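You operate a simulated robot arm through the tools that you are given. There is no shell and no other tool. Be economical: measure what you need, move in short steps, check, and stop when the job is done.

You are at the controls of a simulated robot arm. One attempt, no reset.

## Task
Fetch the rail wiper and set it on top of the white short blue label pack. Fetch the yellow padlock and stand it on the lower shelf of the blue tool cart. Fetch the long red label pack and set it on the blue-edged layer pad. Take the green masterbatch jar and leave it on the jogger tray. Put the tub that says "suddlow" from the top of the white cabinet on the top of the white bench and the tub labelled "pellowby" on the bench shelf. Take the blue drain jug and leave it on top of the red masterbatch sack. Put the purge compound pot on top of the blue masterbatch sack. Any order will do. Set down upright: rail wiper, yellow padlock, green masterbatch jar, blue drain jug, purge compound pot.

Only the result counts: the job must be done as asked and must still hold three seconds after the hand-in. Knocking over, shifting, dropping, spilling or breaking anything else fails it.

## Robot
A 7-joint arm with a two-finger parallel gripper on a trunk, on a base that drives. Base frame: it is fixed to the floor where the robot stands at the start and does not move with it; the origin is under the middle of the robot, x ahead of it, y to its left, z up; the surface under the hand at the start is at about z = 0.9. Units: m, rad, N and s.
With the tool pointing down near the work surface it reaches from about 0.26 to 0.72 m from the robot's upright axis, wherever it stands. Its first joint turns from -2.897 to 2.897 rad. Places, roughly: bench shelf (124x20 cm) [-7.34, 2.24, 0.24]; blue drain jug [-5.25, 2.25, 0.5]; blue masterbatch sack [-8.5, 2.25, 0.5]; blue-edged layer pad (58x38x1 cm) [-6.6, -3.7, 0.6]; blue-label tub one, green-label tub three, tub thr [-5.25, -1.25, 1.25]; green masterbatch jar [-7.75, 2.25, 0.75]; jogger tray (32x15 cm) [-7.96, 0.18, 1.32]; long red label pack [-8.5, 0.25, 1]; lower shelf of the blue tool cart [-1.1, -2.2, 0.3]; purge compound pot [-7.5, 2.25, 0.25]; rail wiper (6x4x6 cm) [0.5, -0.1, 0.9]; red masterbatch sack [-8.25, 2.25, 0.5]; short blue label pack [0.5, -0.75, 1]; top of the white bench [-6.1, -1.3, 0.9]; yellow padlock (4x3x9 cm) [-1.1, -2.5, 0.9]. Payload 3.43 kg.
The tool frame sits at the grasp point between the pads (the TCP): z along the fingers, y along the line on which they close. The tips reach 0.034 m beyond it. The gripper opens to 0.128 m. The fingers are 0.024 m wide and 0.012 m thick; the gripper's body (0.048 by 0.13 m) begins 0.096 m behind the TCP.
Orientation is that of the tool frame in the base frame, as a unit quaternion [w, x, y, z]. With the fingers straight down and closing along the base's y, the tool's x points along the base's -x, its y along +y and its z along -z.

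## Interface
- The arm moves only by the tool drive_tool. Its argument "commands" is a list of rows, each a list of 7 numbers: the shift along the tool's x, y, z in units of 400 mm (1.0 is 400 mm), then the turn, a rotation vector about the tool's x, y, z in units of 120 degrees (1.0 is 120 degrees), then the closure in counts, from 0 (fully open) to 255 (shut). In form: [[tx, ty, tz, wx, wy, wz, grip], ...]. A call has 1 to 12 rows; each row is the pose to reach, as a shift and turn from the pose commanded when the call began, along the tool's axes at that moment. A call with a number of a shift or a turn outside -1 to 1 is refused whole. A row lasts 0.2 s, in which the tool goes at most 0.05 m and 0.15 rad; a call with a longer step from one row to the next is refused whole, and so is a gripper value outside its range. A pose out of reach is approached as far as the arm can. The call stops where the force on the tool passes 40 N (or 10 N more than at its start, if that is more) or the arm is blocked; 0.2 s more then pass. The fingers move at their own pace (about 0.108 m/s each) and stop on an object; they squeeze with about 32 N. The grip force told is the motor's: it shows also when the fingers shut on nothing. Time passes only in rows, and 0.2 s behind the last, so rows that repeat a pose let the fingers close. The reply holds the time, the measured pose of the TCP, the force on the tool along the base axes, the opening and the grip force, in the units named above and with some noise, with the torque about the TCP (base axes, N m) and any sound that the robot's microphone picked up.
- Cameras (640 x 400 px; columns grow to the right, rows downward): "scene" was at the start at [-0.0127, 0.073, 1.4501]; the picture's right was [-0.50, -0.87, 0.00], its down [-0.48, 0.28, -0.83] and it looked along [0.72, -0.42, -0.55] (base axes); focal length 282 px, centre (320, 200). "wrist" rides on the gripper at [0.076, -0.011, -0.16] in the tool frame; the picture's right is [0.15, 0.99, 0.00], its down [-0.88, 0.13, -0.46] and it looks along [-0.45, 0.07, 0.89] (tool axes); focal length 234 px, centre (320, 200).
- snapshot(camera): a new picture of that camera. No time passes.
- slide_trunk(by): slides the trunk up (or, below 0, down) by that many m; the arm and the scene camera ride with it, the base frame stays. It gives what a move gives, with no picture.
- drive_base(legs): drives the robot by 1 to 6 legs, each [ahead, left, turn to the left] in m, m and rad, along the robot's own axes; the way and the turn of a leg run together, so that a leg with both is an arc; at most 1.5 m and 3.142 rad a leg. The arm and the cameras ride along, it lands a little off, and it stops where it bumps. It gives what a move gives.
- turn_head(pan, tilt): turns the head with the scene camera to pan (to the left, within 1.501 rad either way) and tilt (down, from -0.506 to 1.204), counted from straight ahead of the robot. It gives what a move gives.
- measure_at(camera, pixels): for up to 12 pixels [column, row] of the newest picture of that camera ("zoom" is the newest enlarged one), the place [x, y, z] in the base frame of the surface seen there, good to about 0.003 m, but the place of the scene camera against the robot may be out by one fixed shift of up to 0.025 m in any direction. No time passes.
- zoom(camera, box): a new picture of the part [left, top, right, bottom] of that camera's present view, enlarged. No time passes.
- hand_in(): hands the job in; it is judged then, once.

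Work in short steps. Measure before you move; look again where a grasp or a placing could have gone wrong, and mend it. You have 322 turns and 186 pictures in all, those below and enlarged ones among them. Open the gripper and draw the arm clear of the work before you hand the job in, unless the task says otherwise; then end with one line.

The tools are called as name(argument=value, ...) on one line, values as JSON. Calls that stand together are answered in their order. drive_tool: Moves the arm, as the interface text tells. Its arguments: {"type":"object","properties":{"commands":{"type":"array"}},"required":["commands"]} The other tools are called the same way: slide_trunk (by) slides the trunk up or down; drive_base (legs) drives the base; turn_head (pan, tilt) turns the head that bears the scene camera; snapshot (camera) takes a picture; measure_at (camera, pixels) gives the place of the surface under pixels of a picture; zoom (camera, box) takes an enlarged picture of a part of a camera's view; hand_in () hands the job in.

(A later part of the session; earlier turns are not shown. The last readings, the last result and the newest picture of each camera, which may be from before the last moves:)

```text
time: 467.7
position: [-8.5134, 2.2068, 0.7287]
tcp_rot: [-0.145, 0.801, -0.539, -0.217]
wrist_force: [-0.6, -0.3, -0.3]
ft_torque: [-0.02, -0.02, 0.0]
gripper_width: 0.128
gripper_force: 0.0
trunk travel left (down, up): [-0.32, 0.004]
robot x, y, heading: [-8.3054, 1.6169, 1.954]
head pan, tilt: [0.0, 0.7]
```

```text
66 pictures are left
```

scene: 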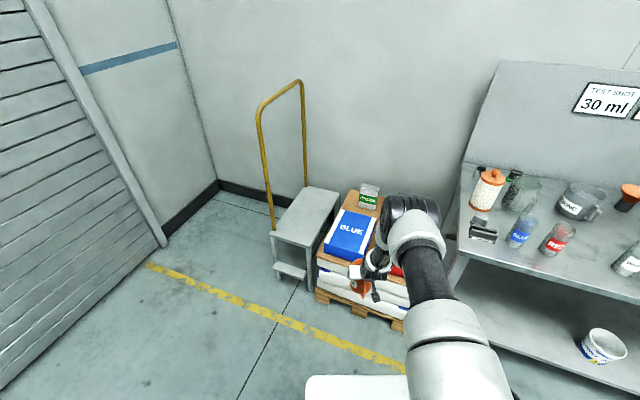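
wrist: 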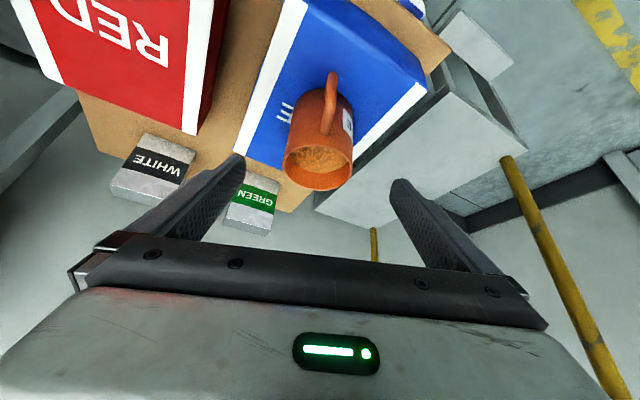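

Pot stands on the blue sack. Back off and turn east to look for the drain jug.

drive_base(legs=[[-0.45, 0, 0], [0, 0, -1.95]])

turn_head(pan=0.2, tilt=0.35)

snapshot(camera="scene")

```text
time: 475.2
position: [-7.5108, 1.1676, 0.7275]
tcp_rot: [0.262, 0.008, 0.965, -0.002]
wrist_force: [0.9, -0.4, 0.2]
ft_torque: [0.0, -0.01, -0.03]
gripper_width: 0.1278
gripper_force: 0.0
trunk travel left (down, up): [-0.32, 0.004]
robot x, y, heading: [-8.1353, 1.2035, -0.022]
head pan, tilt: [0.0, 0.7]
```

```text
time: 476.1
position: [-7.5116, 1.167, 0.7283]
tcp_rot: [0.262, 0.009, 0.965, -0.002]
wrist_force: [-0.5, 0.4, 0.0]
ft_torque: [0.02, 0.05, 0.0]
gripper_width: 0.1279
gripper_force: 0.1
trunk travel left (down, up): [-0.32, 0.004]
robot x, y, heading: [-8.1336, 1.2009, -0.026]
head pan, tilt: [0.201, 0.351]
```

```text
65 pictures are left
```

scene: 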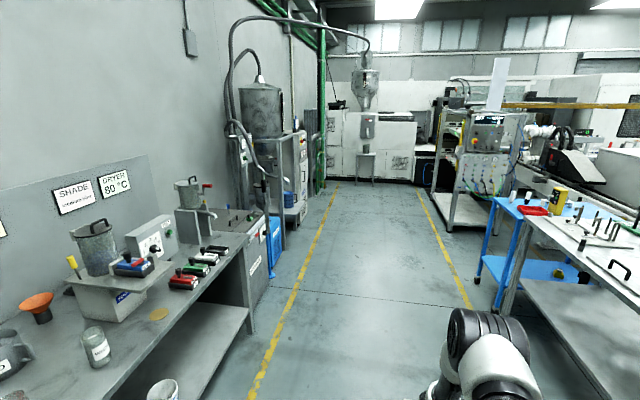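

Aisle is clear. Drive east and look left at the jug.

drive_base(legs=[[0, 0, 0.025], [1.5, 0, 0], [0.9, 0, 0]])

turn_head(pan=1.1, tilt=0.5)

snapshot(camera="scene")

```text
time: 488.1
position: [-5.1166, 1.2013, 0.7273]
tcp_rot: [0.263, -0.005, 0.965, 0.002]
wrist_force: [-0.1, -0.5, 1.1]
ft_torque: [0.0, 0.01, 0.0]
gripper_width: 0.1279
gripper_force: 0.1
trunk travel left (down, up): [-0.32, 0.004]
robot x, y, heading: [-5.7449, 1.2199, 0.008]
head pan, tilt: [0.201, 0.351]
```

```text
time: 489.3
position: [-5.1175, 1.2017, 0.7291]
tcp_rot: [0.262, -0.005, 0.965, 0.001]
wrist_force: [-0.1, 0.2, -0.2]
ft_torque: [0.04, 0.01, 0.01]
gripper_width: 0.128
gripper_force: 0.0
trunk travel left (down, up): [-0.32, 0.004]
robot x, y, heading: [-5.7452, 1.2206, 0.009]
head pan, tilt: [1.1, 0.499]
```

```text
64 pictures are left
```

scene: 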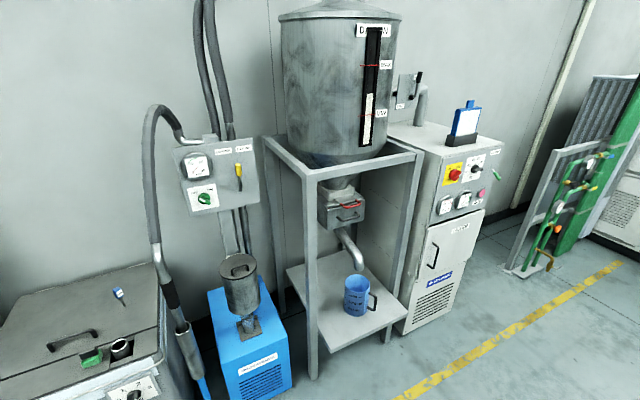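

zoom(camera="scene", box=[260, 160, 440, 380])

measure_at(camera="scene", pixels=[[357, 298], [347, 295], [368, 300], [357, 280], [374, 300], [355, 313], [330, 330], [315, 378], [400, 325], [345, 200], [312, 200], [352, 265], [395, 240]])

```text
1.82 times, centred on (350, 270) of scene
```

zoom: 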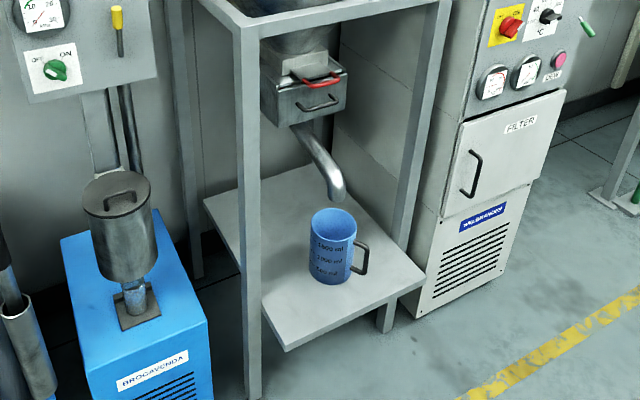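

```text
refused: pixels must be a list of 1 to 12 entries
```

measure_at(camera="scene", pixels=[[357, 298], [346, 295], [367, 300], [357, 280], [376, 300], [355, 313], [330, 330], [315, 378], [400, 325], [345, 200], [312, 200], [357, 265]])

```text
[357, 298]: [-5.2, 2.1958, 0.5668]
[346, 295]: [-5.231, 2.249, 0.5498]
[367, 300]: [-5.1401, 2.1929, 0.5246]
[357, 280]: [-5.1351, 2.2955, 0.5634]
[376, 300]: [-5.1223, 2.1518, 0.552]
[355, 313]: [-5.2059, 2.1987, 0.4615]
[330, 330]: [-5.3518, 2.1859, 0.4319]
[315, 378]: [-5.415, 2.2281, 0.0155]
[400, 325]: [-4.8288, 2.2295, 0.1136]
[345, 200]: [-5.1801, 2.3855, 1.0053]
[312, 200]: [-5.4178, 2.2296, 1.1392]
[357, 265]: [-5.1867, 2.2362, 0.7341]
```

Jug centre ≈(-5.18,2.24) on a shelf z≈0.435, handle front-right (~30°), spout overhead at z≈0.7. Turn to heading ≈2.05 and translate to a point front-right of it.

drive_base(legs=[[0, -0.12, 0], [0, 0, 2.05], [-0.227, -1.05, 0]])

turn_head(pan=0.1, tilt=0.6)

snapshot(camera="scene")

snapshot(camera="wrist")

```text
time: 506.1
position: [-5.0068, 1.9569, 0.7285]
tcp_rot: [-0.133, 0.831, -0.49, -0.226]
wrist_force: [0.5, -0.3, -0.3]
ft_torque: [0.01, 0.0, 0.01]
gripper_width: 0.128
gripper_force: 0.0
trunk travel left (down, up): [-0.32, 0.004]
robot x, y, heading: [-4.7286, 1.3984, 2.071]
head pan, tilt: [1.1, 0.499]
```

```text
time: 507.4
position: [-5.0077, 1.9559, 0.7287]
tcp_rot: [-0.133, 0.831, -0.491, -0.225]
wrist_force: [0.3, 0.2, -0.6]
ft_torque: [-0.01, 0.0, 0.0]
gripper_width: 0.128
gripper_force: 0.0
trunk travel left (down, up): [-0.32, 0.004]
robot x, y, heading: [-4.7276, 1.3962, 2.075]
head pan, tilt: [0.099, 0.6]
```

```text
62 pictures are left
```

scene: 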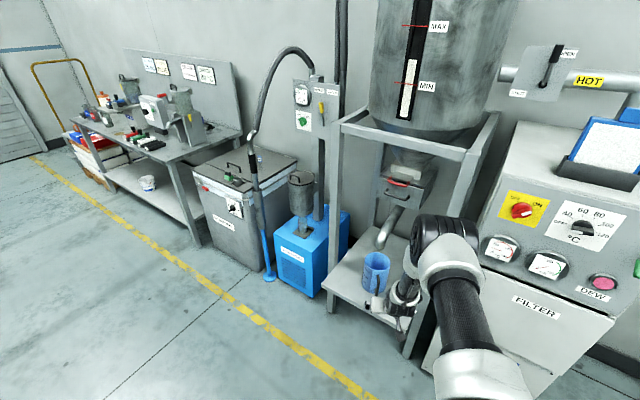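

```text
61 pictures are left
```

wrist: 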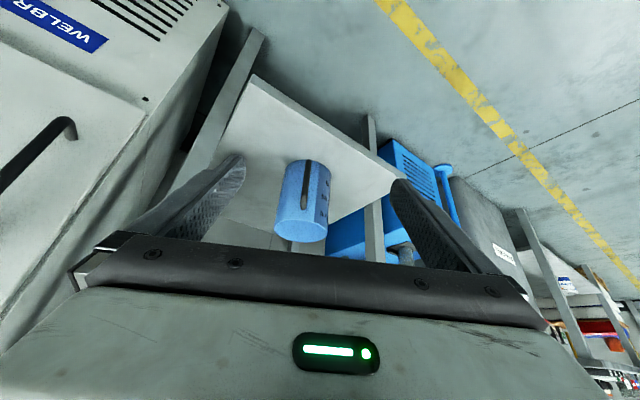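

zoom(camera="wrist", box=[220, 130, 380, 260])

measure_at(camera="wrist", pixels=[[277, 225], [325, 230], [300, 240], [290, 222], [302, 190], [290, 170], [328, 175], [290, 175], [240, 130], [330, 145], [310, 205], [200, 150]])

```text
3.08 times, centred on (300, 195) of wrist
```

zoom: 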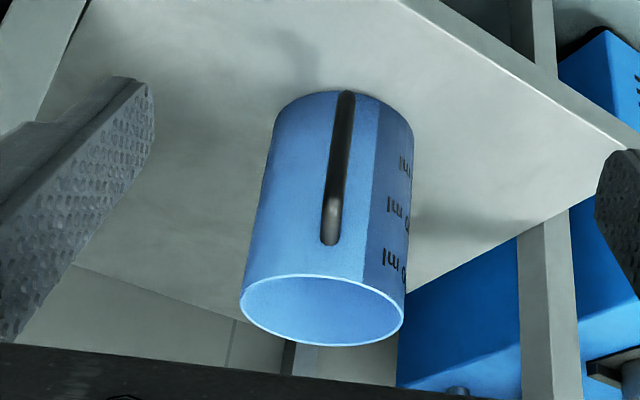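

```text
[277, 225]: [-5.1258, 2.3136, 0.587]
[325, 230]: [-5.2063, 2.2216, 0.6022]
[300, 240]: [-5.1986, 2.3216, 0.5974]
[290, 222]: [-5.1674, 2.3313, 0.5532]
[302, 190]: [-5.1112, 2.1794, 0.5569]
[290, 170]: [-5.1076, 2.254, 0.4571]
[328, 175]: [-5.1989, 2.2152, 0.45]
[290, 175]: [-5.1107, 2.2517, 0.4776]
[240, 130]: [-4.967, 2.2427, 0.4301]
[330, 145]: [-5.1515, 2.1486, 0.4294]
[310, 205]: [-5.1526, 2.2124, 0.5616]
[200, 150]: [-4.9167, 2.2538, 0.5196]
```

zoom(camera="wrist", box=[260, 150, 340, 250])

measure_at(camera="zoom", pixels=[[250, 280], [375, 310], [300, 355], [240, 150], [400, 160], [325, 130], [310, 200], [322, 60], [345, 200], [260, 240], [360, 240], [325, 100]])

```text
4.00 times, centred on (300, 200) of wrist
```

zoom: 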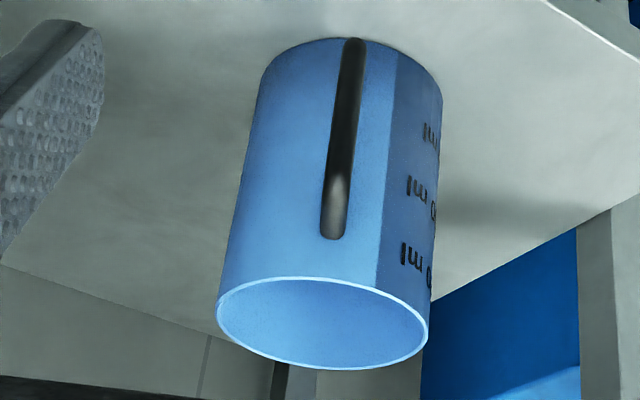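

```text
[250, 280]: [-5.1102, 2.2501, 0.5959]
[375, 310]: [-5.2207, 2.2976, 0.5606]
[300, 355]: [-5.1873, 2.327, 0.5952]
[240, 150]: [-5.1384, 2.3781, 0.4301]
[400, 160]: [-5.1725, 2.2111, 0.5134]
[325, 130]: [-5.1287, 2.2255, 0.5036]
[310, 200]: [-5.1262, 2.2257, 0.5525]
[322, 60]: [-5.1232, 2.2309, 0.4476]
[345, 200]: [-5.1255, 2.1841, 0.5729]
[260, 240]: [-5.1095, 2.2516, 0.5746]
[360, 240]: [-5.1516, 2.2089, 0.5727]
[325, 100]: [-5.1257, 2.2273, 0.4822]
```

Jug is Ø≈0.118 so I'll grip its handle bar (≈(-5.125,2.184), z 0.46–0.575), which already points along my approach. Lower to TCP 0.545, half-open, then drive in 0.2 m.

drive_tool(commands=[[0.055, -0.004, 0.1, 0, 0, 0, 135], [0.11, -0.01, 0.2, 0, 0, 0, 135], [0.17, -0.0175, 0.3, 0, 0, 0, 135], [0.23, -0.0175, 0.398, 0, 0, 0, 135]])

drive_base(legs=[[0.2, 0, 0]])

snapshot(camera="wrist")

```text
time: 508.4
position: [-5.0021, 1.9629, 0.5443]
tcp_rot: [-0.133, 0.831, -0.491, -0.226]
wrist_force: [0.4, 0.4, 0.1]
ft_torque: [-0.08, -0.02, 0.0]
gripper_width: 0.0602
gripper_force: 0.1
trunk travel left (down, up): [-0.32, 0.004]
robot x, y, heading: [-4.7269, 1.3956, 2.069]
head pan, tilt: [0.099, 0.6]
```

```text
time: 510.0
position: [-5.0945, 2.137, 0.5455]
tcp_rot: [-0.134, 0.83, -0.492, -0.226]
wrist_force: [-0.6, 0.5, 0.3]
ft_torque: [0.01, 0.0, -0.02]
gripper_width: 0.0602
gripper_force: 0.1
trunk travel left (down, up): [-0.32, 0.004]
robot x, y, heading: [-4.8242, 1.5706, 2.063]
head pan, tilt: [0.099, 0.6]
```

```text
58 pictures are left
```

wrist: 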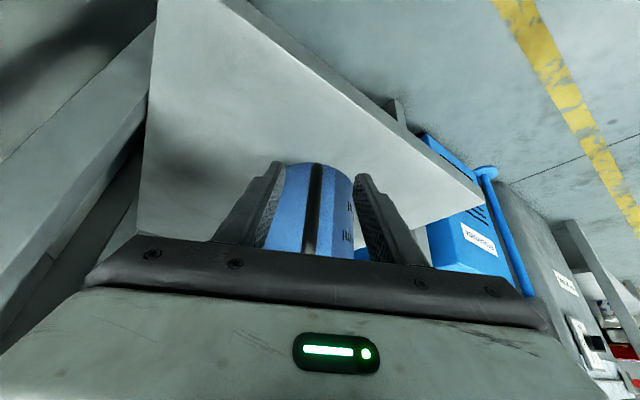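

Handle is centred between fingers. Advance 52 mm and close on the handle.

drive_tool(commands=[[-0.06, 0.005, 0.035, 0, 0, 0, 135], [-0.1126, 0.01, 0.065, 0, 0, 0, 135], [-0.1126, 0.01, 0.065, 0, 0, 0, 255], [-0.1126, 0.01, 0.065, 0, 0, 0, 255], [-0.1126, 0.01, 0.065, 0, 0, 0, 255]])

snapshot(camera="wrist")

```text
time: 511.2
position: [-5.1162, 2.1673, 0.5623]
tcp_rot: [-0.134, 0.83, -0.492, -0.225]
wrist_force: [-1.4, 0.2, 0.5]
ft_torque: [-0.14, -0.06, 0.01]
gripper_width: 0.0131
gripper_force: 32.0
out of reach, approached as far as the arm can: row 1, 2, 3, 4, 5
trunk travel left (down, up): [-0.32, 0.004]
robot x, y, heading: [-4.819, 1.5718, 2.071]
head pan, tilt: [0.099, 0.6]
```

```text
57 pictures are left
```

wrist: 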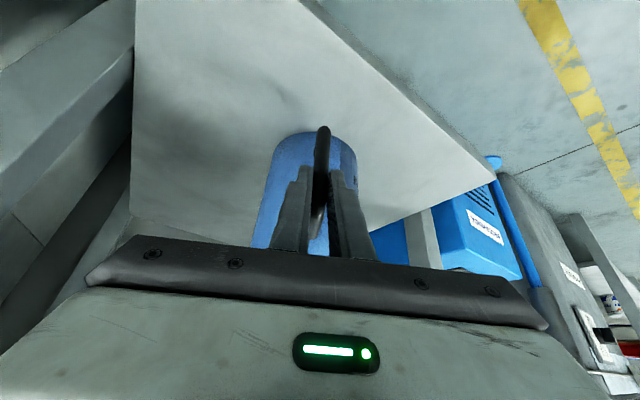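

Handle gripped (0.013). Lift 3 cm and check.

drive_tool(commands=[[-0.012, 0, -0.022, 0, 0, 0, 255], [-0.025, 0, -0.043, 0, 0, 0, 255], [-0.04, 0, -0.07, 0, 0, 0, 255], [-0.04, 0, -0.07, 0, 0, 0, 255]])

snapshot(camera="wrist")

snapshot(camera="scene")

```text
time: 512.2
position: [-5.1162, 2.1678, 0.5949]
tcp_rot: [-0.134, 0.83, -0.492, -0.226]
wrist_force: [-0.4, 0.3, -1.0]
ft_torque: [-0.19, -0.12, 0.0]
gripper_width: 0.0131
gripper_force: 32.2
trunk travel left (down, up): [-0.32, 0.004]
robot x, y, heading: [-4.8219, 1.571, 2.072]
head pan, tilt: [0.099, 0.6]
```

```text
56 pictures are left
```

wrist: 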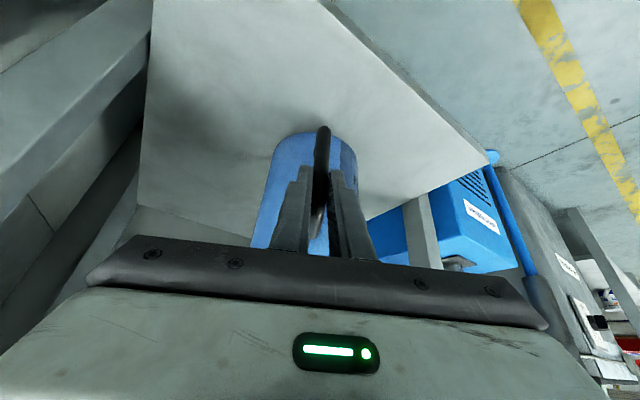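

```text
55 pictures are left
```

scene: 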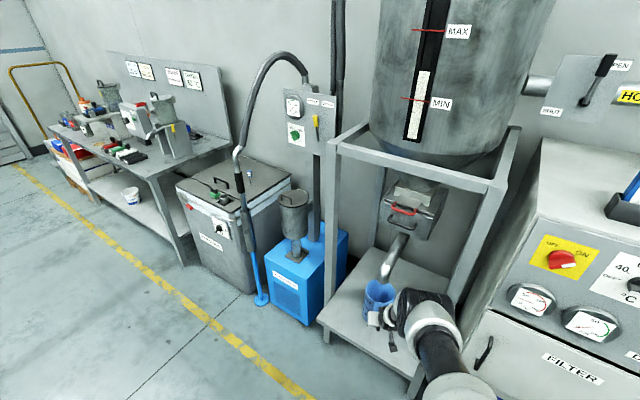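

Lifted, jug stays level (~0.15 kg). Back out, turn west.

drive_base(legs=[[-0.4, 0, 0], [0, 0, 1.07]])

drive_tool(commands=[[-0.05, 0, -0.087, 0, 0, 0, 255], [-0.1, 0, -0.173, 0, 0, 0, 255], [-0.15, 0, -0.26, 0, 0, 0, 255], [-0.2, 0, -0.346, 0, 0, 0, 255], [-0.25, 0, -0.433, 0, 0, 0, 255]])

turn_head(pan=0.0, tilt=0.5)

snapshot(camera="scene")

```text
time: 517.4
position: [-5.2963, 1.251, 0.5947]
tcp_rot: [0.0, 0.965, 0.0, -0.262]
wrist_force: [-0.4, -0.1, -2.2]
ft_torque: [0.01, -0.26, 0.03]
gripper_width: 0.013
gripper_force: 32.1
trunk travel left (down, up): [-0.32, 0.004]
robot x, y, heading: [-4.6328, 1.2183, 3.133]
head pan, tilt: [0.099, 0.6]
```

```text
time: 518.6
position: [-5.2931, 1.2474, 0.7967]
tcp_rot: [0.0, 0.965, -0.001, -0.261]
wrist_force: [0.1, 0.2, -2.1]
ft_torque: [0.0, -0.24, -0.03]
gripper_width: 0.013
gripper_force: 32.3
trunk travel left (down, up): [-0.32, 0.004]
robot x, y, heading: [-4.6286, 1.2195, 3.136]
head pan, tilt: [0.099, 0.6]
```

```text
time: 519.3
position: [-5.2957, 1.2479, 0.7958]
tcp_rot: [0.0, 0.965, -0.001, -0.262]
wrist_force: [0.7, 0.5, -2.3]
ft_torque: [-0.05, -0.22, -0.01]
gripper_width: 0.0133
gripper_force: 31.6
trunk travel left (down, up): [-0.32, 0.004]
robot x, y, heading: [-4.6347, 1.2182, 3.134]
head pan, tilt: [0.0, 0.499]
```

```text
54 pictures are left
```

scene: 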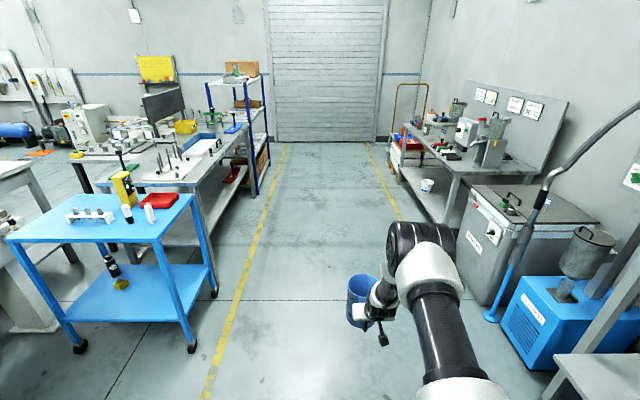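

drive_base(legs=[[1.45, 0.1, 0], [1.45, 0.1, 0], [0, 0, -1.565]])

snapshot(camera="scene")

```text
time: 537.3
position: [-7.5479, 1.668, 0.7956]
tcp_rot: [-0.182, 0.698, -0.666, -0.19]
wrist_force: [-0.1, 0.1, -1.7]
ft_torque: [-0.24, -0.02, 0.02]
gripper_width: 0.0132
gripper_force: 31.9
trunk travel left (down, up): [-0.32, 0.004]
robot x, y, heading: [-7.5433, 1.0049, 1.605]
head pan, tilt: [0.0, 0.499]
```

```text
53 pictures are left
```

scene: 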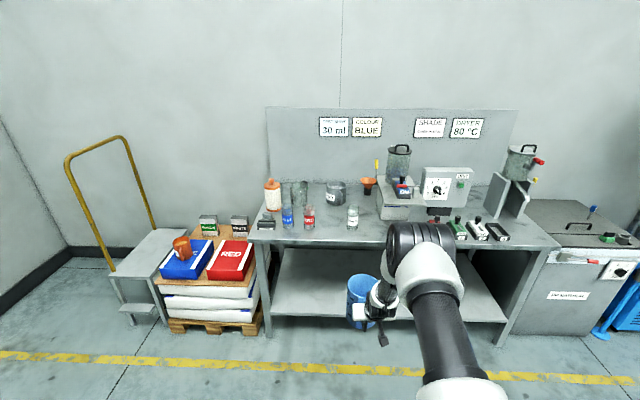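

Shift left 0.73 m and re-align heading.

drive_base(legs=[[0, 0.72, -0.034], [0.3, 0, 0]])

snapshot(camera="wrist")

snapshot(camera="scene")

```text
time: 546.3
position: [-8.2531, 1.9502, 0.7956]
tcp_rot: [-0.183, 0.689, -0.676, -0.187]
wrist_force: [-0.1, 0.0, -2.7]
ft_torque: [-0.21, -0.01, -0.03]
gripper_width: 0.0132
gripper_force: 32.3
trunk travel left (down, up): [-0.32, 0.004]
robot x, y, heading: [-8.2704, 1.2838, 1.584]
head pan, tilt: [0.0, 0.499]
```

```text
52 pictures are left
```

wrist: 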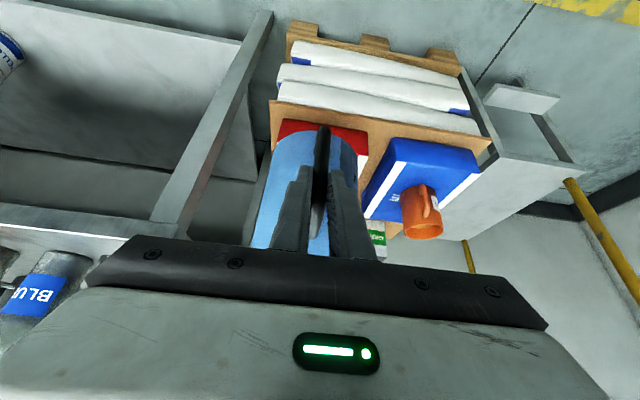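

```text
51 pictures are left
```

scene: 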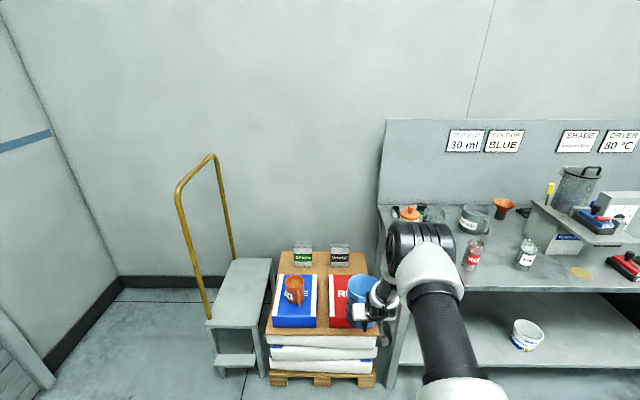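

Jug centre now ≈(-8.254,2.064). Drive 0.23 m forward and 0.02 left.

drive_base(legs=[[0.23, 0.018, -0.012]])

slide_trunk(by=-0.11)

snapshot(camera="wrist")

snapshot(camera="scene")

```text
time: 548.0
position: [-8.2652, 2.178, 0.796]
tcp_rot: [-0.184, 0.685, -0.68, -0.185]
wrist_force: [-0.8, 0.0, -1.1]
ft_torque: [-0.28, 0.01, 0.0]
gripper_width: 0.0133
gripper_force: 32.5
trunk travel left (down, up): [-0.32, 0.004]
robot x, y, heading: [-8.2868, 1.5147, 1.571]
head pan, tilt: [0.0, 0.499]
```

```text
time: 549.5
position: [-8.2655, 2.1779, 0.6857]
tcp_rot: [-0.185, 0.684, -0.681, -0.185]
wrist_force: [0.4, 0.2, -2.7]
ft_torque: [-0.25, -0.02, 0.02]
gripper_width: 0.0133
gripper_force: 32.1
trunk travel left (down, up): [-0.21, 0.114]
robot x, y, heading: [-8.2879, 1.5176, 1.576]
head pan, tilt: [0.0, 0.499]
```

```text
50 pictures are left
```

wrist: 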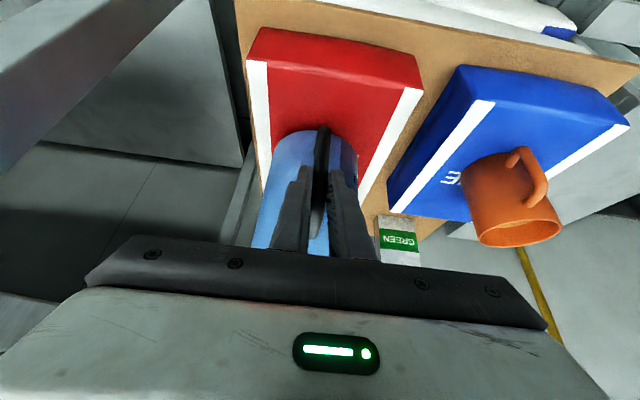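

```text
49 pictures are left
```

scene: 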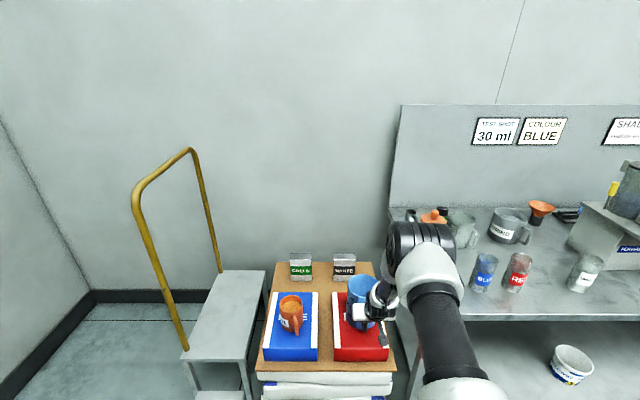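

Well over the red sack; lower by trunk 24 mm then fine steps.

slide_trunk(by=-0.024)

drive_tool(commands=[[0.0025, 0, 0.0043, 0, 0, 0, 255], [0.005, 0, 0.0087, 0, 0, 0, 255], [0.005, 0, 0.0087, 0, 0, 0, 255]])

```text
time: 550.1
position: [-8.2666, 2.1786, 0.6627]
tcp_rot: [-0.184, 0.685, -0.679, -0.186]
wrist_force: [0.1, -0.2, -0.6]
ft_torque: [0.32, -0.03, 0.01]
gripper_width: 0.0133
gripper_force: 32.0
trunk travel left (down, up): [-0.186, 0.138]
robot x, y, heading: [-8.2901, 1.5138, 1.576]
head pan, tilt: [0.0, 0.499]
```

```text
time: 551.0
position: [-8.267, 2.1779, 0.6578]
tcp_rot: [-0.185, 0.684, -0.68, -0.186]
wrist_force: [0.7, -3.5, 8.7]
ft_torque: [1.08, 0.01, 0.01]
gripper_width: 0.0132
gripper_force: 31.8
trunk travel left (down, up): [-0.186, 0.138]
robot x, y, heading: [-8.2876, 1.5155, 1.576]
head pan, tilt: [0.0, 0.499]
```

Contact. Open and withdraw straight back.

drive_tool(commands=[[-0.002, 0, -0.004, 0, 0, 0, 255], [-0.002, 0, -0.004, 0, 0, 0, 170], [-0.002, 0, -0.004, 0, 0, 0, 150], [-0.002, 0, -0.004, 0, 0, 0, 150], [0.06, 0, -0.04, 0, 0, 0, 150], [0.14, 0, -0.085, 0, 0, 0, 150], [0.16, 0, -0.18, 0, 0, 0, 150], [0.16, 0, -0.28, 0, 0, 0, 150]])

snapshot(camera="wrist")

```text
time: 552.8
position: [-8.2687, 2.0645, 0.7192]
tcp_rot: [-0.184, 0.685, -0.68, -0.186]
wrist_force: [0.6, 1.1, -0.1]
ft_torque: [-0.04, 0.0, 0.02]
gripper_width: 0.0528
gripper_force: 0.0
trunk travel left (down, up): [-0.186, 0.138]
robot x, y, heading: [-8.2901, 1.5185, 1.576]
head pan, tilt: [0.0, 0.499]
```

```text
48 pictures are left
```

wrist: 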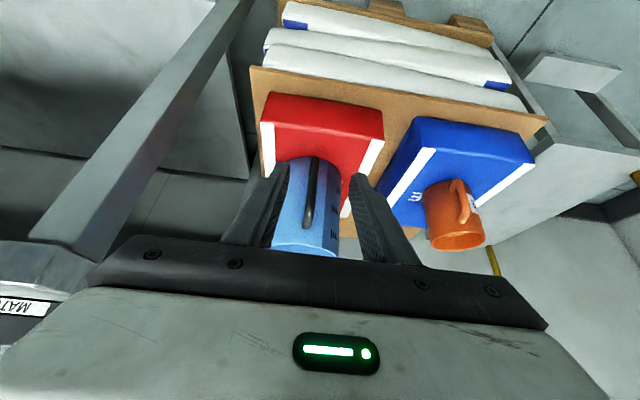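

Jug stands on the red sack. Now retrace west around the rack for the pellowby tub.

drive_base(legs=[[-0.52, 0, -0.005], [0, 0.95, 0]])

slide_trunk(by=0.138)

```text
time: 564.9
position: [-9.2175, 1.5413, 0.7207]
tcp_rot: [0.185, -0.682, 0.684, 0.184]
wrist_force: [-0.1, 0.0, 0.1]
ft_torque: [0.02, 0.03, -0.02]
gripper_width: 0.0528
gripper_force: 0.1
trunk travel left (down, up): [-0.186, 0.138]
robot x, y, heading: [-9.2437, 0.9911, 1.565]
head pan, tilt: [0.0, 0.499]
```

```text
time: 566.6
position: [-9.2175, 1.5404, 0.8585]
tcp_rot: [0.185, -0.682, 0.683, 0.185]
wrist_force: [-0.3, -0.8, -0.1]
ft_torque: [0.01, 0.02, -0.02]
gripper_width: 0.0524
gripper_force: 0.1
trunk travel left (down, up): [-0.324, 0.0]
robot x, y, heading: [-9.2434, 0.9885, 1.564]
head pan, tilt: [0.0, 0.499]
```

drive_base(legs=[[-0.8, 0, 0], [-0.8, 0, 0.01], [0, -0.47, 0], [-1.42, 0, 0]])

```text
time: 578.5
position: [-8.8109, -0.0291, 0.8584]
tcp_rot: [-0.175, 0.702, -0.663, -0.193]
wrist_force: [-2.4, 0.0, -1.1]
ft_torque: [0.04, -0.17, -0.11]
gripper_width: 0.0527
gripper_force: 0.1
trunk travel left (down, up): [-0.324, 0.0]
robot x, y, heading: [-8.8011, -0.5767, 1.61]
head pan, tilt: [0.0, 0.499]
stopped in leg 3: the robot was blocked; the commanded pose is now the measured one
```

The hand touched the rack post on the right. Move left 6 cm, back off, and check the rack.

drive_base(legs=[[0, 0.06, 0], [-0.25, 0, -0.035], [0, -0.06, 0], [-1.2, 0, 0]])

turn_head(pan=-0.1, tilt=0.3)

snapshot(camera="scene")

```text
time: 587.7
position: [-8.7915, -1.4594, 0.8583]
tcp_rot: [0.182, -0.681, 0.684, 0.188]
wrist_force: [-0.5, -0.4, 0.1]
ft_torque: [0.02, -0.01, -0.01]
gripper_width: 0.0526
gripper_force: 0.0
trunk travel left (down, up): [-0.324, 0.0]
robot x, y, heading: [-8.8129, -2.008, 1.556]
head pan, tilt: [0.0, 0.499]
```

```text
time: 588.4
position: [-8.7897, -1.4598, 0.8582]
tcp_rot: [0.182, -0.681, 0.684, 0.189]
wrist_force: [-0.2, 1.1, 0.1]
ft_torque: [-0.01, 0.01, 0.03]
gripper_width: 0.0529
gripper_force: 0.1
trunk travel left (down, up): [-0.324, 0.0]
robot x, y, heading: [-8.8149, -2.01, 1.549]
head pan, tilt: [-0.099, 0.3]
```

```text
47 pictures are left
```

scene: 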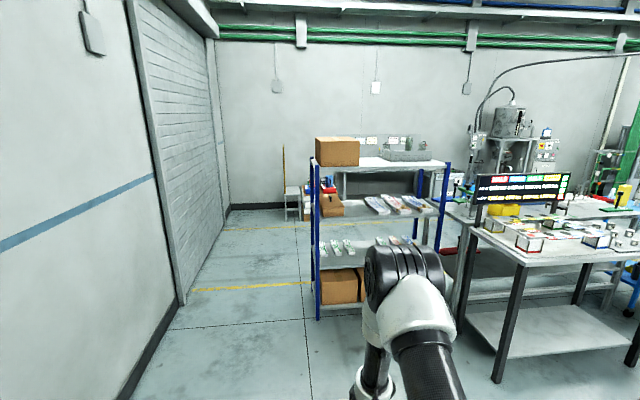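

zoom(camera="scene", box=[300, 120, 460, 230])

drive_base(legs=[[0, -1.2, 0.02], [0, -1.2, 0], [0, -0.9, 0]])

```text
3.64 times, centred on (380, 175) of scene
```

zoom: 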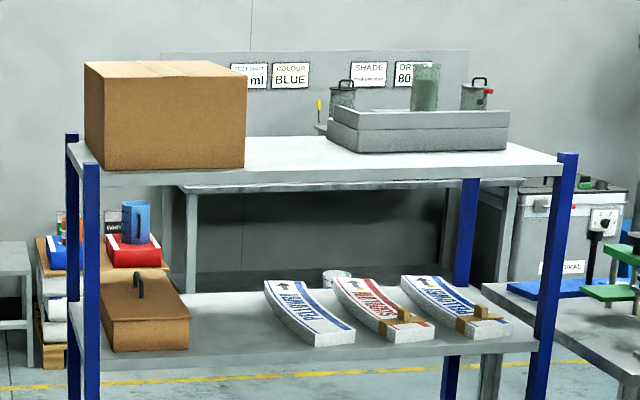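

```text
time: 608.9
position: [-6.6022, -1.4894, 0.8592]
tcp_rot: [-0.169, 0.701, -0.664, -0.2]
wrist_force: [-15.1, -4.0, 4.2]
ft_torque: [-0.02, -0.78, -0.69]
gripper_width: 0.0444
gripper_force: 0.1
trunk travel left (down, up): [-0.324, 0.0]
robot x, y, heading: [-6.5907, -2.0378, 1.579]
head pan, tilt: [-0.099, 0.3]
stopped in leg 2: the force on the tool passed its limit at 47 N (the readings are from after the stop); the commanded pose is now the measured one
```

I bumped the white bench's side with the low hand. Back off left and inspect.

drive_base(legs=[[0, 0.15, 0]])

turn_head(pan=-0.2, tilt=0.6)

snapshot(camera="scene")

```text
time: 611.0
position: [-6.7447, -1.4889, 0.8586]
tcp_rot: [-0.17, 0.698, -0.667, -0.198]
wrist_force: [0.0, 0.7, 0.6]
ft_torque: [0.02, 0.03, -0.02]
gripper_width: 0.0528
gripper_force: 0.1
trunk travel left (down, up): [-0.324, 0.0]
robot x, y, heading: [-6.7338, -2.0367, 1.574]
head pan, tilt: [-0.099, 0.3]
```

```text
time: 611.8
position: [-6.7437, -1.4893, 0.8582]
tcp_rot: [-0.17, 0.699, -0.667, -0.197]
wrist_force: [-0.7, 0.1, 0.0]
ft_torque: [-0.02, -0.02, 0.0]
gripper_width: 0.0525
gripper_force: 0.1
trunk travel left (down, up): [-0.324, 0.0]
robot x, y, heading: [-6.7383, -2.0382, 1.578]
head pan, tilt: [-0.201, 0.6]
```

```text
45 pictures are left
```

scene: 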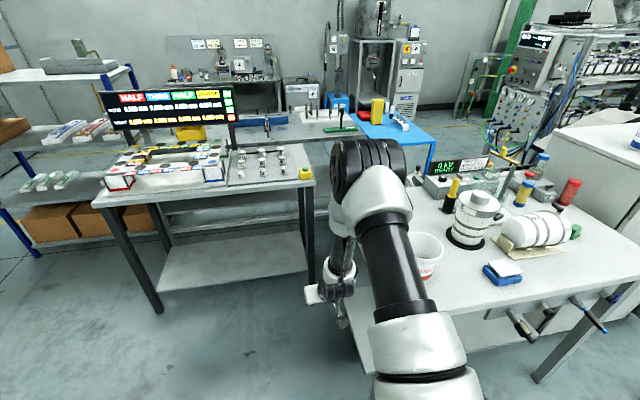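

Nothing disturbed. Raise the hand well above benches before continuing.

drive_tool(commands=[[-0.056, 0, -0.097, 0, 0, 0, 135], [-0.1125, 0, -0.195, 0, 0, 0, 135], [-0.169, 0, -0.292, 0, 0, 0, 135], [-0.225, 0, -0.39, 0, 0, 0, 135], [-0.281, 0, -0.487, 0, 0, 0, 135], [-0.3375, 0, -0.585, 0, 0, 0, 135], [-0.394, 0, -0.682, 0, 0, 0, 135], [-0.45, 0, -0.779, 0, 0, 0, 135], [-0.506, 0, -0.876, 0, 0, 0, 135], [-0.56, 0, -0.97, 0, 0, 0, 135]])

```text
time: 614.0
position: [-6.7341, -1.4927, 1.3065]
tcp_rot: [-0.17, 0.698, -0.667, -0.197]
wrist_force: [0.7, 0.2, -0.8]
ft_torque: [-0.02, 0.0, 0.01]
gripper_width: 0.0601
gripper_force: 0.0
trunk travel left (down, up): [-0.324, 0.0]
robot x, y, heading: [-6.7361, -2.038, 1.577]
head pan, tilt: [-0.201, 0.6]
```

drive_base(legs=[[0, -1.32, 0], [0.1, 0, 0]])

snapshot(camera="wrist")

```text
time: 627.8
position: [-5.4198, -1.3817, 1.3059]
tcp_rot: [-0.169, 0.703, -0.662, -0.199]
wrist_force: [0.1, -0.2, 0.9]
ft_torque: [-0.01, 0.03, 0.04]
gripper_width: 0.0604
gripper_force: 0.2
trunk travel left (down, up): [-0.324, 0.0]
robot x, y, heading: [-5.4107, -1.9258, 1.593]
head pan, tilt: [-0.201, 0.6]
stopped in leg 2: the robot was blocked; the commanded pose is now the measured one
```

```text
44 pictures are left
```

wrist: 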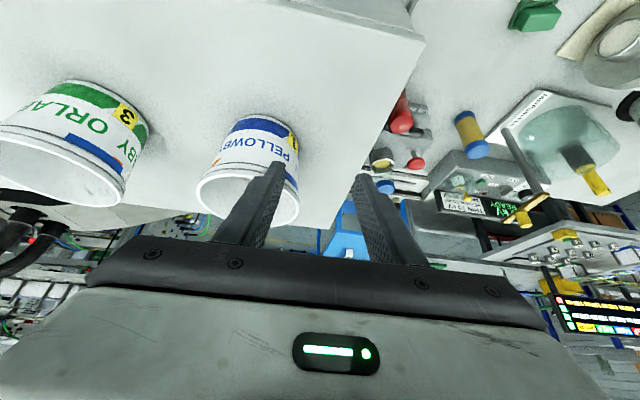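

The base touched the bench leg; measure the tub's rim now.

measure_at(camera="wrist", pixels=[[196, 192], [298, 210], [230, 175], [275, 182], [250, 225], [245, 195], [290, 160], [420, 45], [247, 150]])

drive_base(legs=[[-0.1, 0, -0.02], [0, -0.25, 0]])

snapshot(camera="wrist")

```text
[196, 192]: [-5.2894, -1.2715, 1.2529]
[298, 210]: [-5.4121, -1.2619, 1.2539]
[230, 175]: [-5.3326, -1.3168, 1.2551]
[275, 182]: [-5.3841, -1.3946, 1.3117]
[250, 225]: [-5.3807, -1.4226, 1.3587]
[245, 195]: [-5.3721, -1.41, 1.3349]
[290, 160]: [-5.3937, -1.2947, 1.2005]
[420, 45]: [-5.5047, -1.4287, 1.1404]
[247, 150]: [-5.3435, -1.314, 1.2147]
```

```text
time: 631.5
position: [-5.1564, -1.4789, 1.3064]
tcp_rot: [-0.171, 0.695, -0.67, -0.196]
wrist_force: [-1.1, -0.3, 0.4]
ft_torque: [-0.04, -0.03, 0.01]
gripper_width: 0.0606
gripper_force: 0.1
trunk travel left (down, up): [-0.324, 0.0]
robot x, y, heading: [-5.1588, -2.0272, 1.569]
head pan, tilt: [-0.201, 0.6]
```

```text
43 pictures are left
```

wrist: 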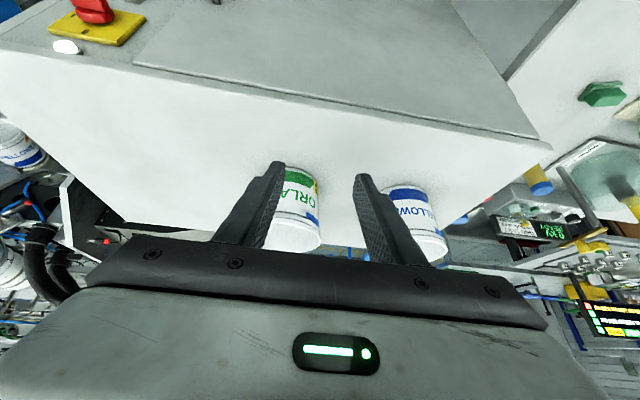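

Pellowby rim centre ≈(-5.350,-1.262). I'll pinch its right wall (x≈-5.292): shift left and up, then drive forward 0.13.

drive_tool(commands=[[-0.023, 0.1, -0.04, 0, 0, 0, 135], [-0.046, 0.2, -0.08, 0, 0, 0, 135], [-0.069, 0.29, -0.119, 0, 0, 0, 135], [-0.069, 0.345, -0.119, 0, 0, 0, 135]])

drive_base(legs=[[0.13, 0, 0]])

snapshot(camera="wrist")

```text
time: 632.5
position: [-5.2945, -1.4848, 1.3656]
tcp_rot: [-0.171, 0.696, -0.669, -0.197]
wrist_force: [0.8, -1.1, -0.6]
ft_torque: [0.0, 0.01, -0.03]
gripper_width: 0.0601
gripper_force: 0.0
trunk travel left (down, up): [-0.324, 0.0]
robot x, y, heading: [-5.1579, -2.0243, 1.576]
head pan, tilt: [-0.201, 0.6]
```

```text
time: 633.8
position: [-5.2937, -1.3513, 1.3654]
tcp_rot: [-0.17, 0.695, -0.67, -0.196]
wrist_force: [-0.4, -0.1, 0.4]
ft_torque: [0.0, -0.01, 0.01]
gripper_width: 0.0603
gripper_force: 0.0
trunk travel left (down, up): [-0.324, 0.0]
robot x, y, heading: [-5.1615, -1.8928, 1.567]
head pan, tilt: [-0.201, 0.6]
```

```text
42 pictures are left
```

wrist: 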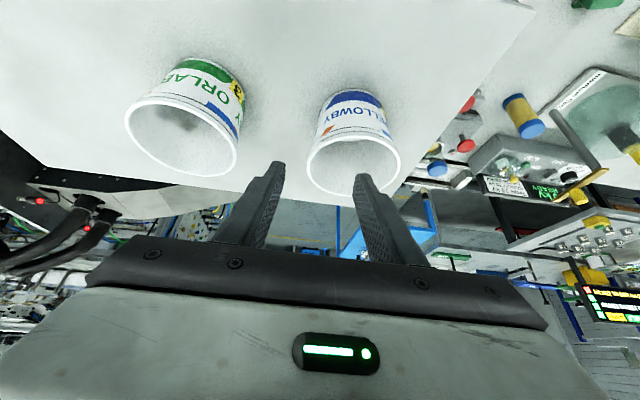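

measure_at(camera="wrist", pixels=[[308, 168], [400, 166], [350, 135], [345, 160], [320, 185], [240, 150]])

```text
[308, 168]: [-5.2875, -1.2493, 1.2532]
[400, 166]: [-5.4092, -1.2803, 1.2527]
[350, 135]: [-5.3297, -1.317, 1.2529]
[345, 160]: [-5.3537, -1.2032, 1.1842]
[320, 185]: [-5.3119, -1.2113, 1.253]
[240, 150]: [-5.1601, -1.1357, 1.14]
```

Rim confirmed. Descend along the tool axis to TCP (-5.292,-1.27,1.25).

drive_tool(commands=[[-0.01, -0.004, 0.1, 0, 0, 0, 135], [-0.02, -0.008, 0.2, 0, 0, 0, 135], [-0.028, -0.011, 0.29, 0, 0, 0, 135], [-0.032, -0.013, 0.35, 0, 0, 0, 135], [-0.032, -0.013, 0.35, 0, 0, 0, 135]])

snapshot(camera="wrist")

```text
time: 635.0
position: [-5.2953, -1.2696, 1.2503]
tcp_rot: [-0.171, 0.696, -0.669, -0.197]
wrist_force: [0.9, 0.2, 0.8]
ft_torque: [0.0, -0.04, 0.01]
gripper_width: 0.0601
gripper_force: 0.0
trunk travel left (down, up): [-0.324, 0.0]
robot x, y, heading: [-5.1604, -1.8915, 1.57]
head pan, tilt: [-0.201, 0.6]
```

```text
41 pictures are left
```

wrist: 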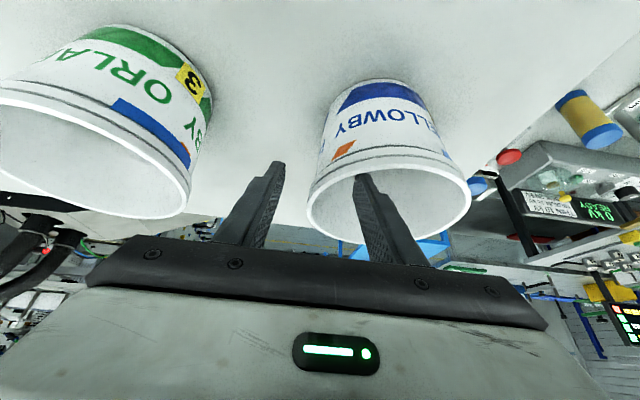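

Wall lies between fingers. Close and lift, retreating.

drive_tool(commands=[[0, 0, 0, 0, 0, 0, 255], [0, 0, 0, 0, 0, 0, 255], [0, 0, 0, 0, 0, 0, 255], [-0.02, 0, -0.035, 0, 0, 0, 255], [-0.06, 0, -0.104, 0, 0, 0, 255], [-0.11, 0, -0.19, 0, 0, 0, 255], [-0.14, 0, -0.24, 0, 0, 0, 255]])

snapshot(camera="wrist")

```text
time: 636.6
position: [-5.2923, -1.2688, 1.3636]
tcp_rot: [-0.171, 0.695, -0.669, -0.197]
wrist_force: [-0.8, 0.5, -1.0]
ft_torque: [0.0, -0.04, -0.02]
gripper_width: 0.0064
gripper_force: 32.6
trunk travel left (down, up): [-0.324, 0.0]
robot x, y, heading: [-5.1629, -1.8939, 1.568]
head pan, tilt: [-0.201, 0.6]
```

```text
40 pictures are left
```

wrist: 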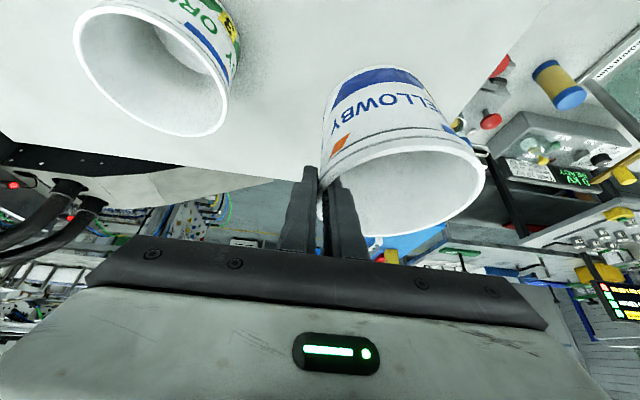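

Held. Back off and retrace the west route with the tub high.

drive_base(legs=[[-0.18, 0, 0], [0, 1.3, 0], [0, 1.3, 0], [0, 0.95, 0]])

snapshot(camera="wrist")

```text
time: 671.9
position: [-8.8448, -1.4585, 1.3619]
tcp_rot: [-0.171, 0.694, -0.672, -0.196]
wrist_force: [0.0, 0.1, -0.7]
ft_torque: [0.02, -0.01, 0.02]
gripper_width: 0.0041
gripper_force: 32.3
trunk travel left (down, up): [-0.324, 0.0]
robot x, y, heading: [-8.7201, -2.0805, 1.565]
head pan, tilt: [-0.201, 0.6]
```

```text
39 pictures are left
```

wrist: 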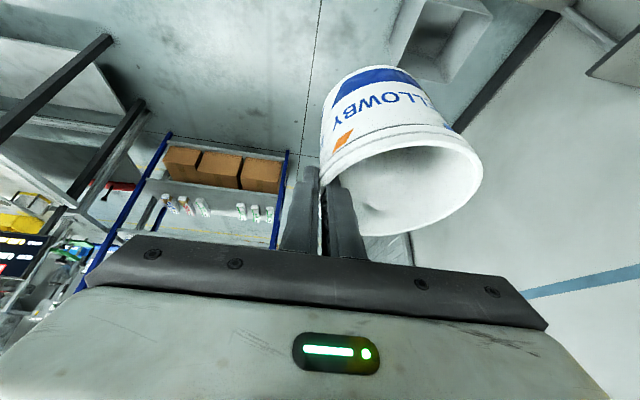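

drive_base(legs=[[1.44, 0.1, 0], [0, 0.45, 0], [0.85, 0, 0], [0.77, 0, 0]])

```text
time: 691.4
position: [-9.3721, 1.6068, 1.3614]
tcp_rot: [-0.172, 0.689, -0.677, -0.195]
wrist_force: [0.4, 1.4, 0.2]
ft_torque: [0.04, 0.02, 0.02]
gripper_width: 0.0033
gripper_force: 31.9
trunk travel left (down, up): [-0.324, 0.0]
robot x, y, heading: [-9.2518, 0.9805, 1.553]
head pan, tilt: [-0.201, 0.6]
```

drive_base(legs=[[0, -1.0, 0.018], [0, -0.75, 0]])

snapshot(camera="wrist")

```text
time: 708.5
position: [-7.651, 1.6018, 1.3623]
tcp_rot: [-0.169, 0.702, -0.662, -0.199]
wrist_force: [0.3, 0.0, -0.5]
ft_torque: [0.01, -0.02, -0.03]
gripper_width: 0.0019
gripper_force: 32.3
trunk travel left (down, up): [-0.324, 0.0]
robot x, y, heading: [-7.5073, 0.9785, 1.588]
head pan, tilt: [-0.201, 0.6]
```

```text
38 pictures are left
```

wrist: 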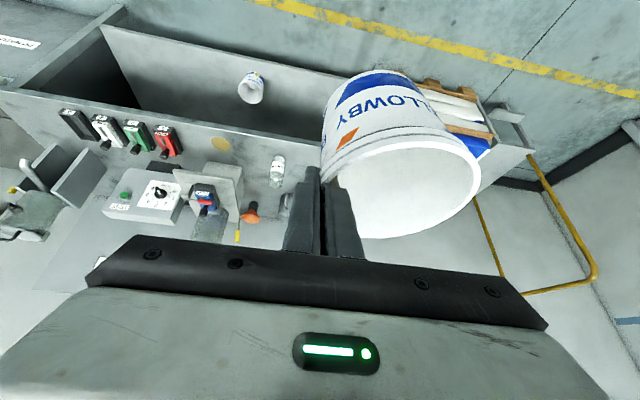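

Lower trunk then the arm in front of the bench.

slide_trunk(by=-0.32)

drive_tool(commands=[[0.055, 0, 0.095, 0, 0, 0, 255], [0.11, 0, 0.191, 0, 0, 0, 255], [0.165, 0, 0.286, 0, 0, 0, 255], [0.22, 0, 0.381, 0, 0, 0, 255], [0.275, 0, 0.476, 0, 0, 0, 255], [0.33, 0, 0.572, 0, 0, 0, 255], [0.385, 0, 0.667, 0, 0, 0, 255], [0.44, 0, 0.762, 0, 0, 0, 255], [0.495, 0, 0.857, 0, 0, 0, 255], [0.55, 0, 0.953, 0, 0, 0, 255]])

drive_tool(commands=[[0.055, 0, 0.095, 0, 0, 0, 255], [0.11, 0, 0.191, 0, 0, 0, 255], [0.165, 0, 0.286, 0, 0, 0, 255], [0.22, 0, 0.381, 0, 0, 0, 255], [0.27, 0, 0.466, 0, 0, 0, 255]])

snapshot(camera="wrist")

turn_head(pan=0.0, tilt=0.65)

snapshot(camera="scene")

```text
time: 711.7
position: [-7.6504, 1.6024, 1.0421]
tcp_rot: [-0.17, 0.703, -0.662, -0.199]
wrist_force: [0.1, -0.9, -0.7]
ft_torque: [-0.02, 0.0, 0.02]
gripper_width: 0.002
gripper_force: 32.3
trunk travel left (down, up): [-0.004, 0.32]
robot x, y, heading: [-7.5044, 0.9811, 1.585]
head pan, tilt: [-0.201, 0.6]
```

```text
time: 713.9
position: [-7.6616, 1.6028, 0.6013]
tcp_rot: [-0.17, 0.701, -0.663, -0.2]
wrist_force: [-0.2, -0.1, -0.4]
ft_torque: [-0.02, -0.04, -0.01]
gripper_width: 0.002
gripper_force: 31.9
trunk travel left (down, up): [-0.004, 0.32]
robot x, y, heading: [-7.5058, 0.9829, 1.594]
head pan, tilt: [-0.201, 0.6]
```

```text
time: 715.1
position: [-7.6665, 1.6015, 0.3857]
tcp_rot: [-0.17, 0.702, -0.663, -0.198]
wrist_force: [-0.3, 0.4, -0.1]
ft_torque: [-0.04, -0.01, -0.01]
gripper_width: 0.002
gripper_force: 32.0
trunk travel left (down, up): [-0.004, 0.32]
robot x, y, heading: [-7.5057, 0.9838, 1.596]
head pan, tilt: [-0.201, 0.6]
```

```text
37 pictures are left
```

wrist: 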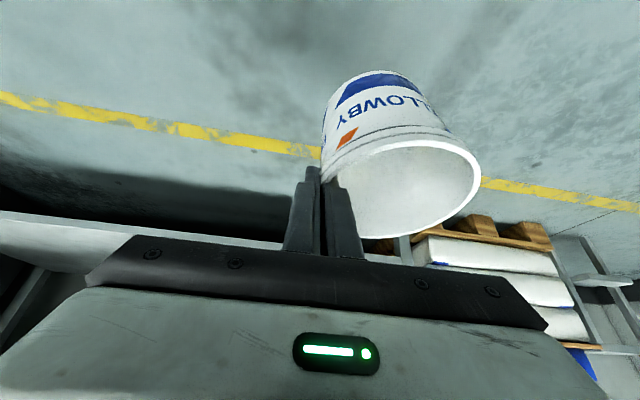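

```text
time: 715.8
position: [-7.6671, 1.6015, 0.3864]
tcp_rot: [-0.169, 0.702, -0.662, -0.199]
wrist_force: [-0.9, -0.2, -0.3]
ft_torque: [-0.01, -0.01, -0.02]
gripper_width: 0.0018
gripper_force: 31.6
trunk travel left (down, up): [-0.004, 0.32]
robot x, y, heading: [-7.5038, 0.9872, 1.587]
head pan, tilt: [0.0, 0.649]
```

```text
36 pictures are left
```

scene: 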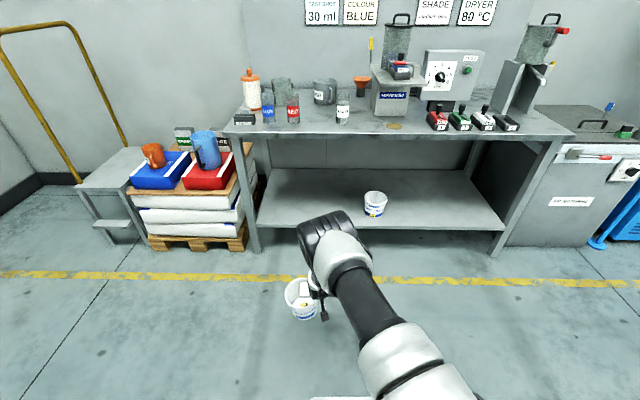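

measure_at(camera="scene", pixels=[[325, 218], [345, 225], [315, 250], [355, 260], [370, 240], [315, 275], [300, 310]])

```text
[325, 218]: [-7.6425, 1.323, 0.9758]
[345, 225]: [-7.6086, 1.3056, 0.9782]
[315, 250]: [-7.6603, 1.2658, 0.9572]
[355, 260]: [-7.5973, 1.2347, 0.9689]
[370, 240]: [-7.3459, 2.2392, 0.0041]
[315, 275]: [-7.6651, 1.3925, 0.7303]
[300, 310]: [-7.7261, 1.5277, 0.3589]
```

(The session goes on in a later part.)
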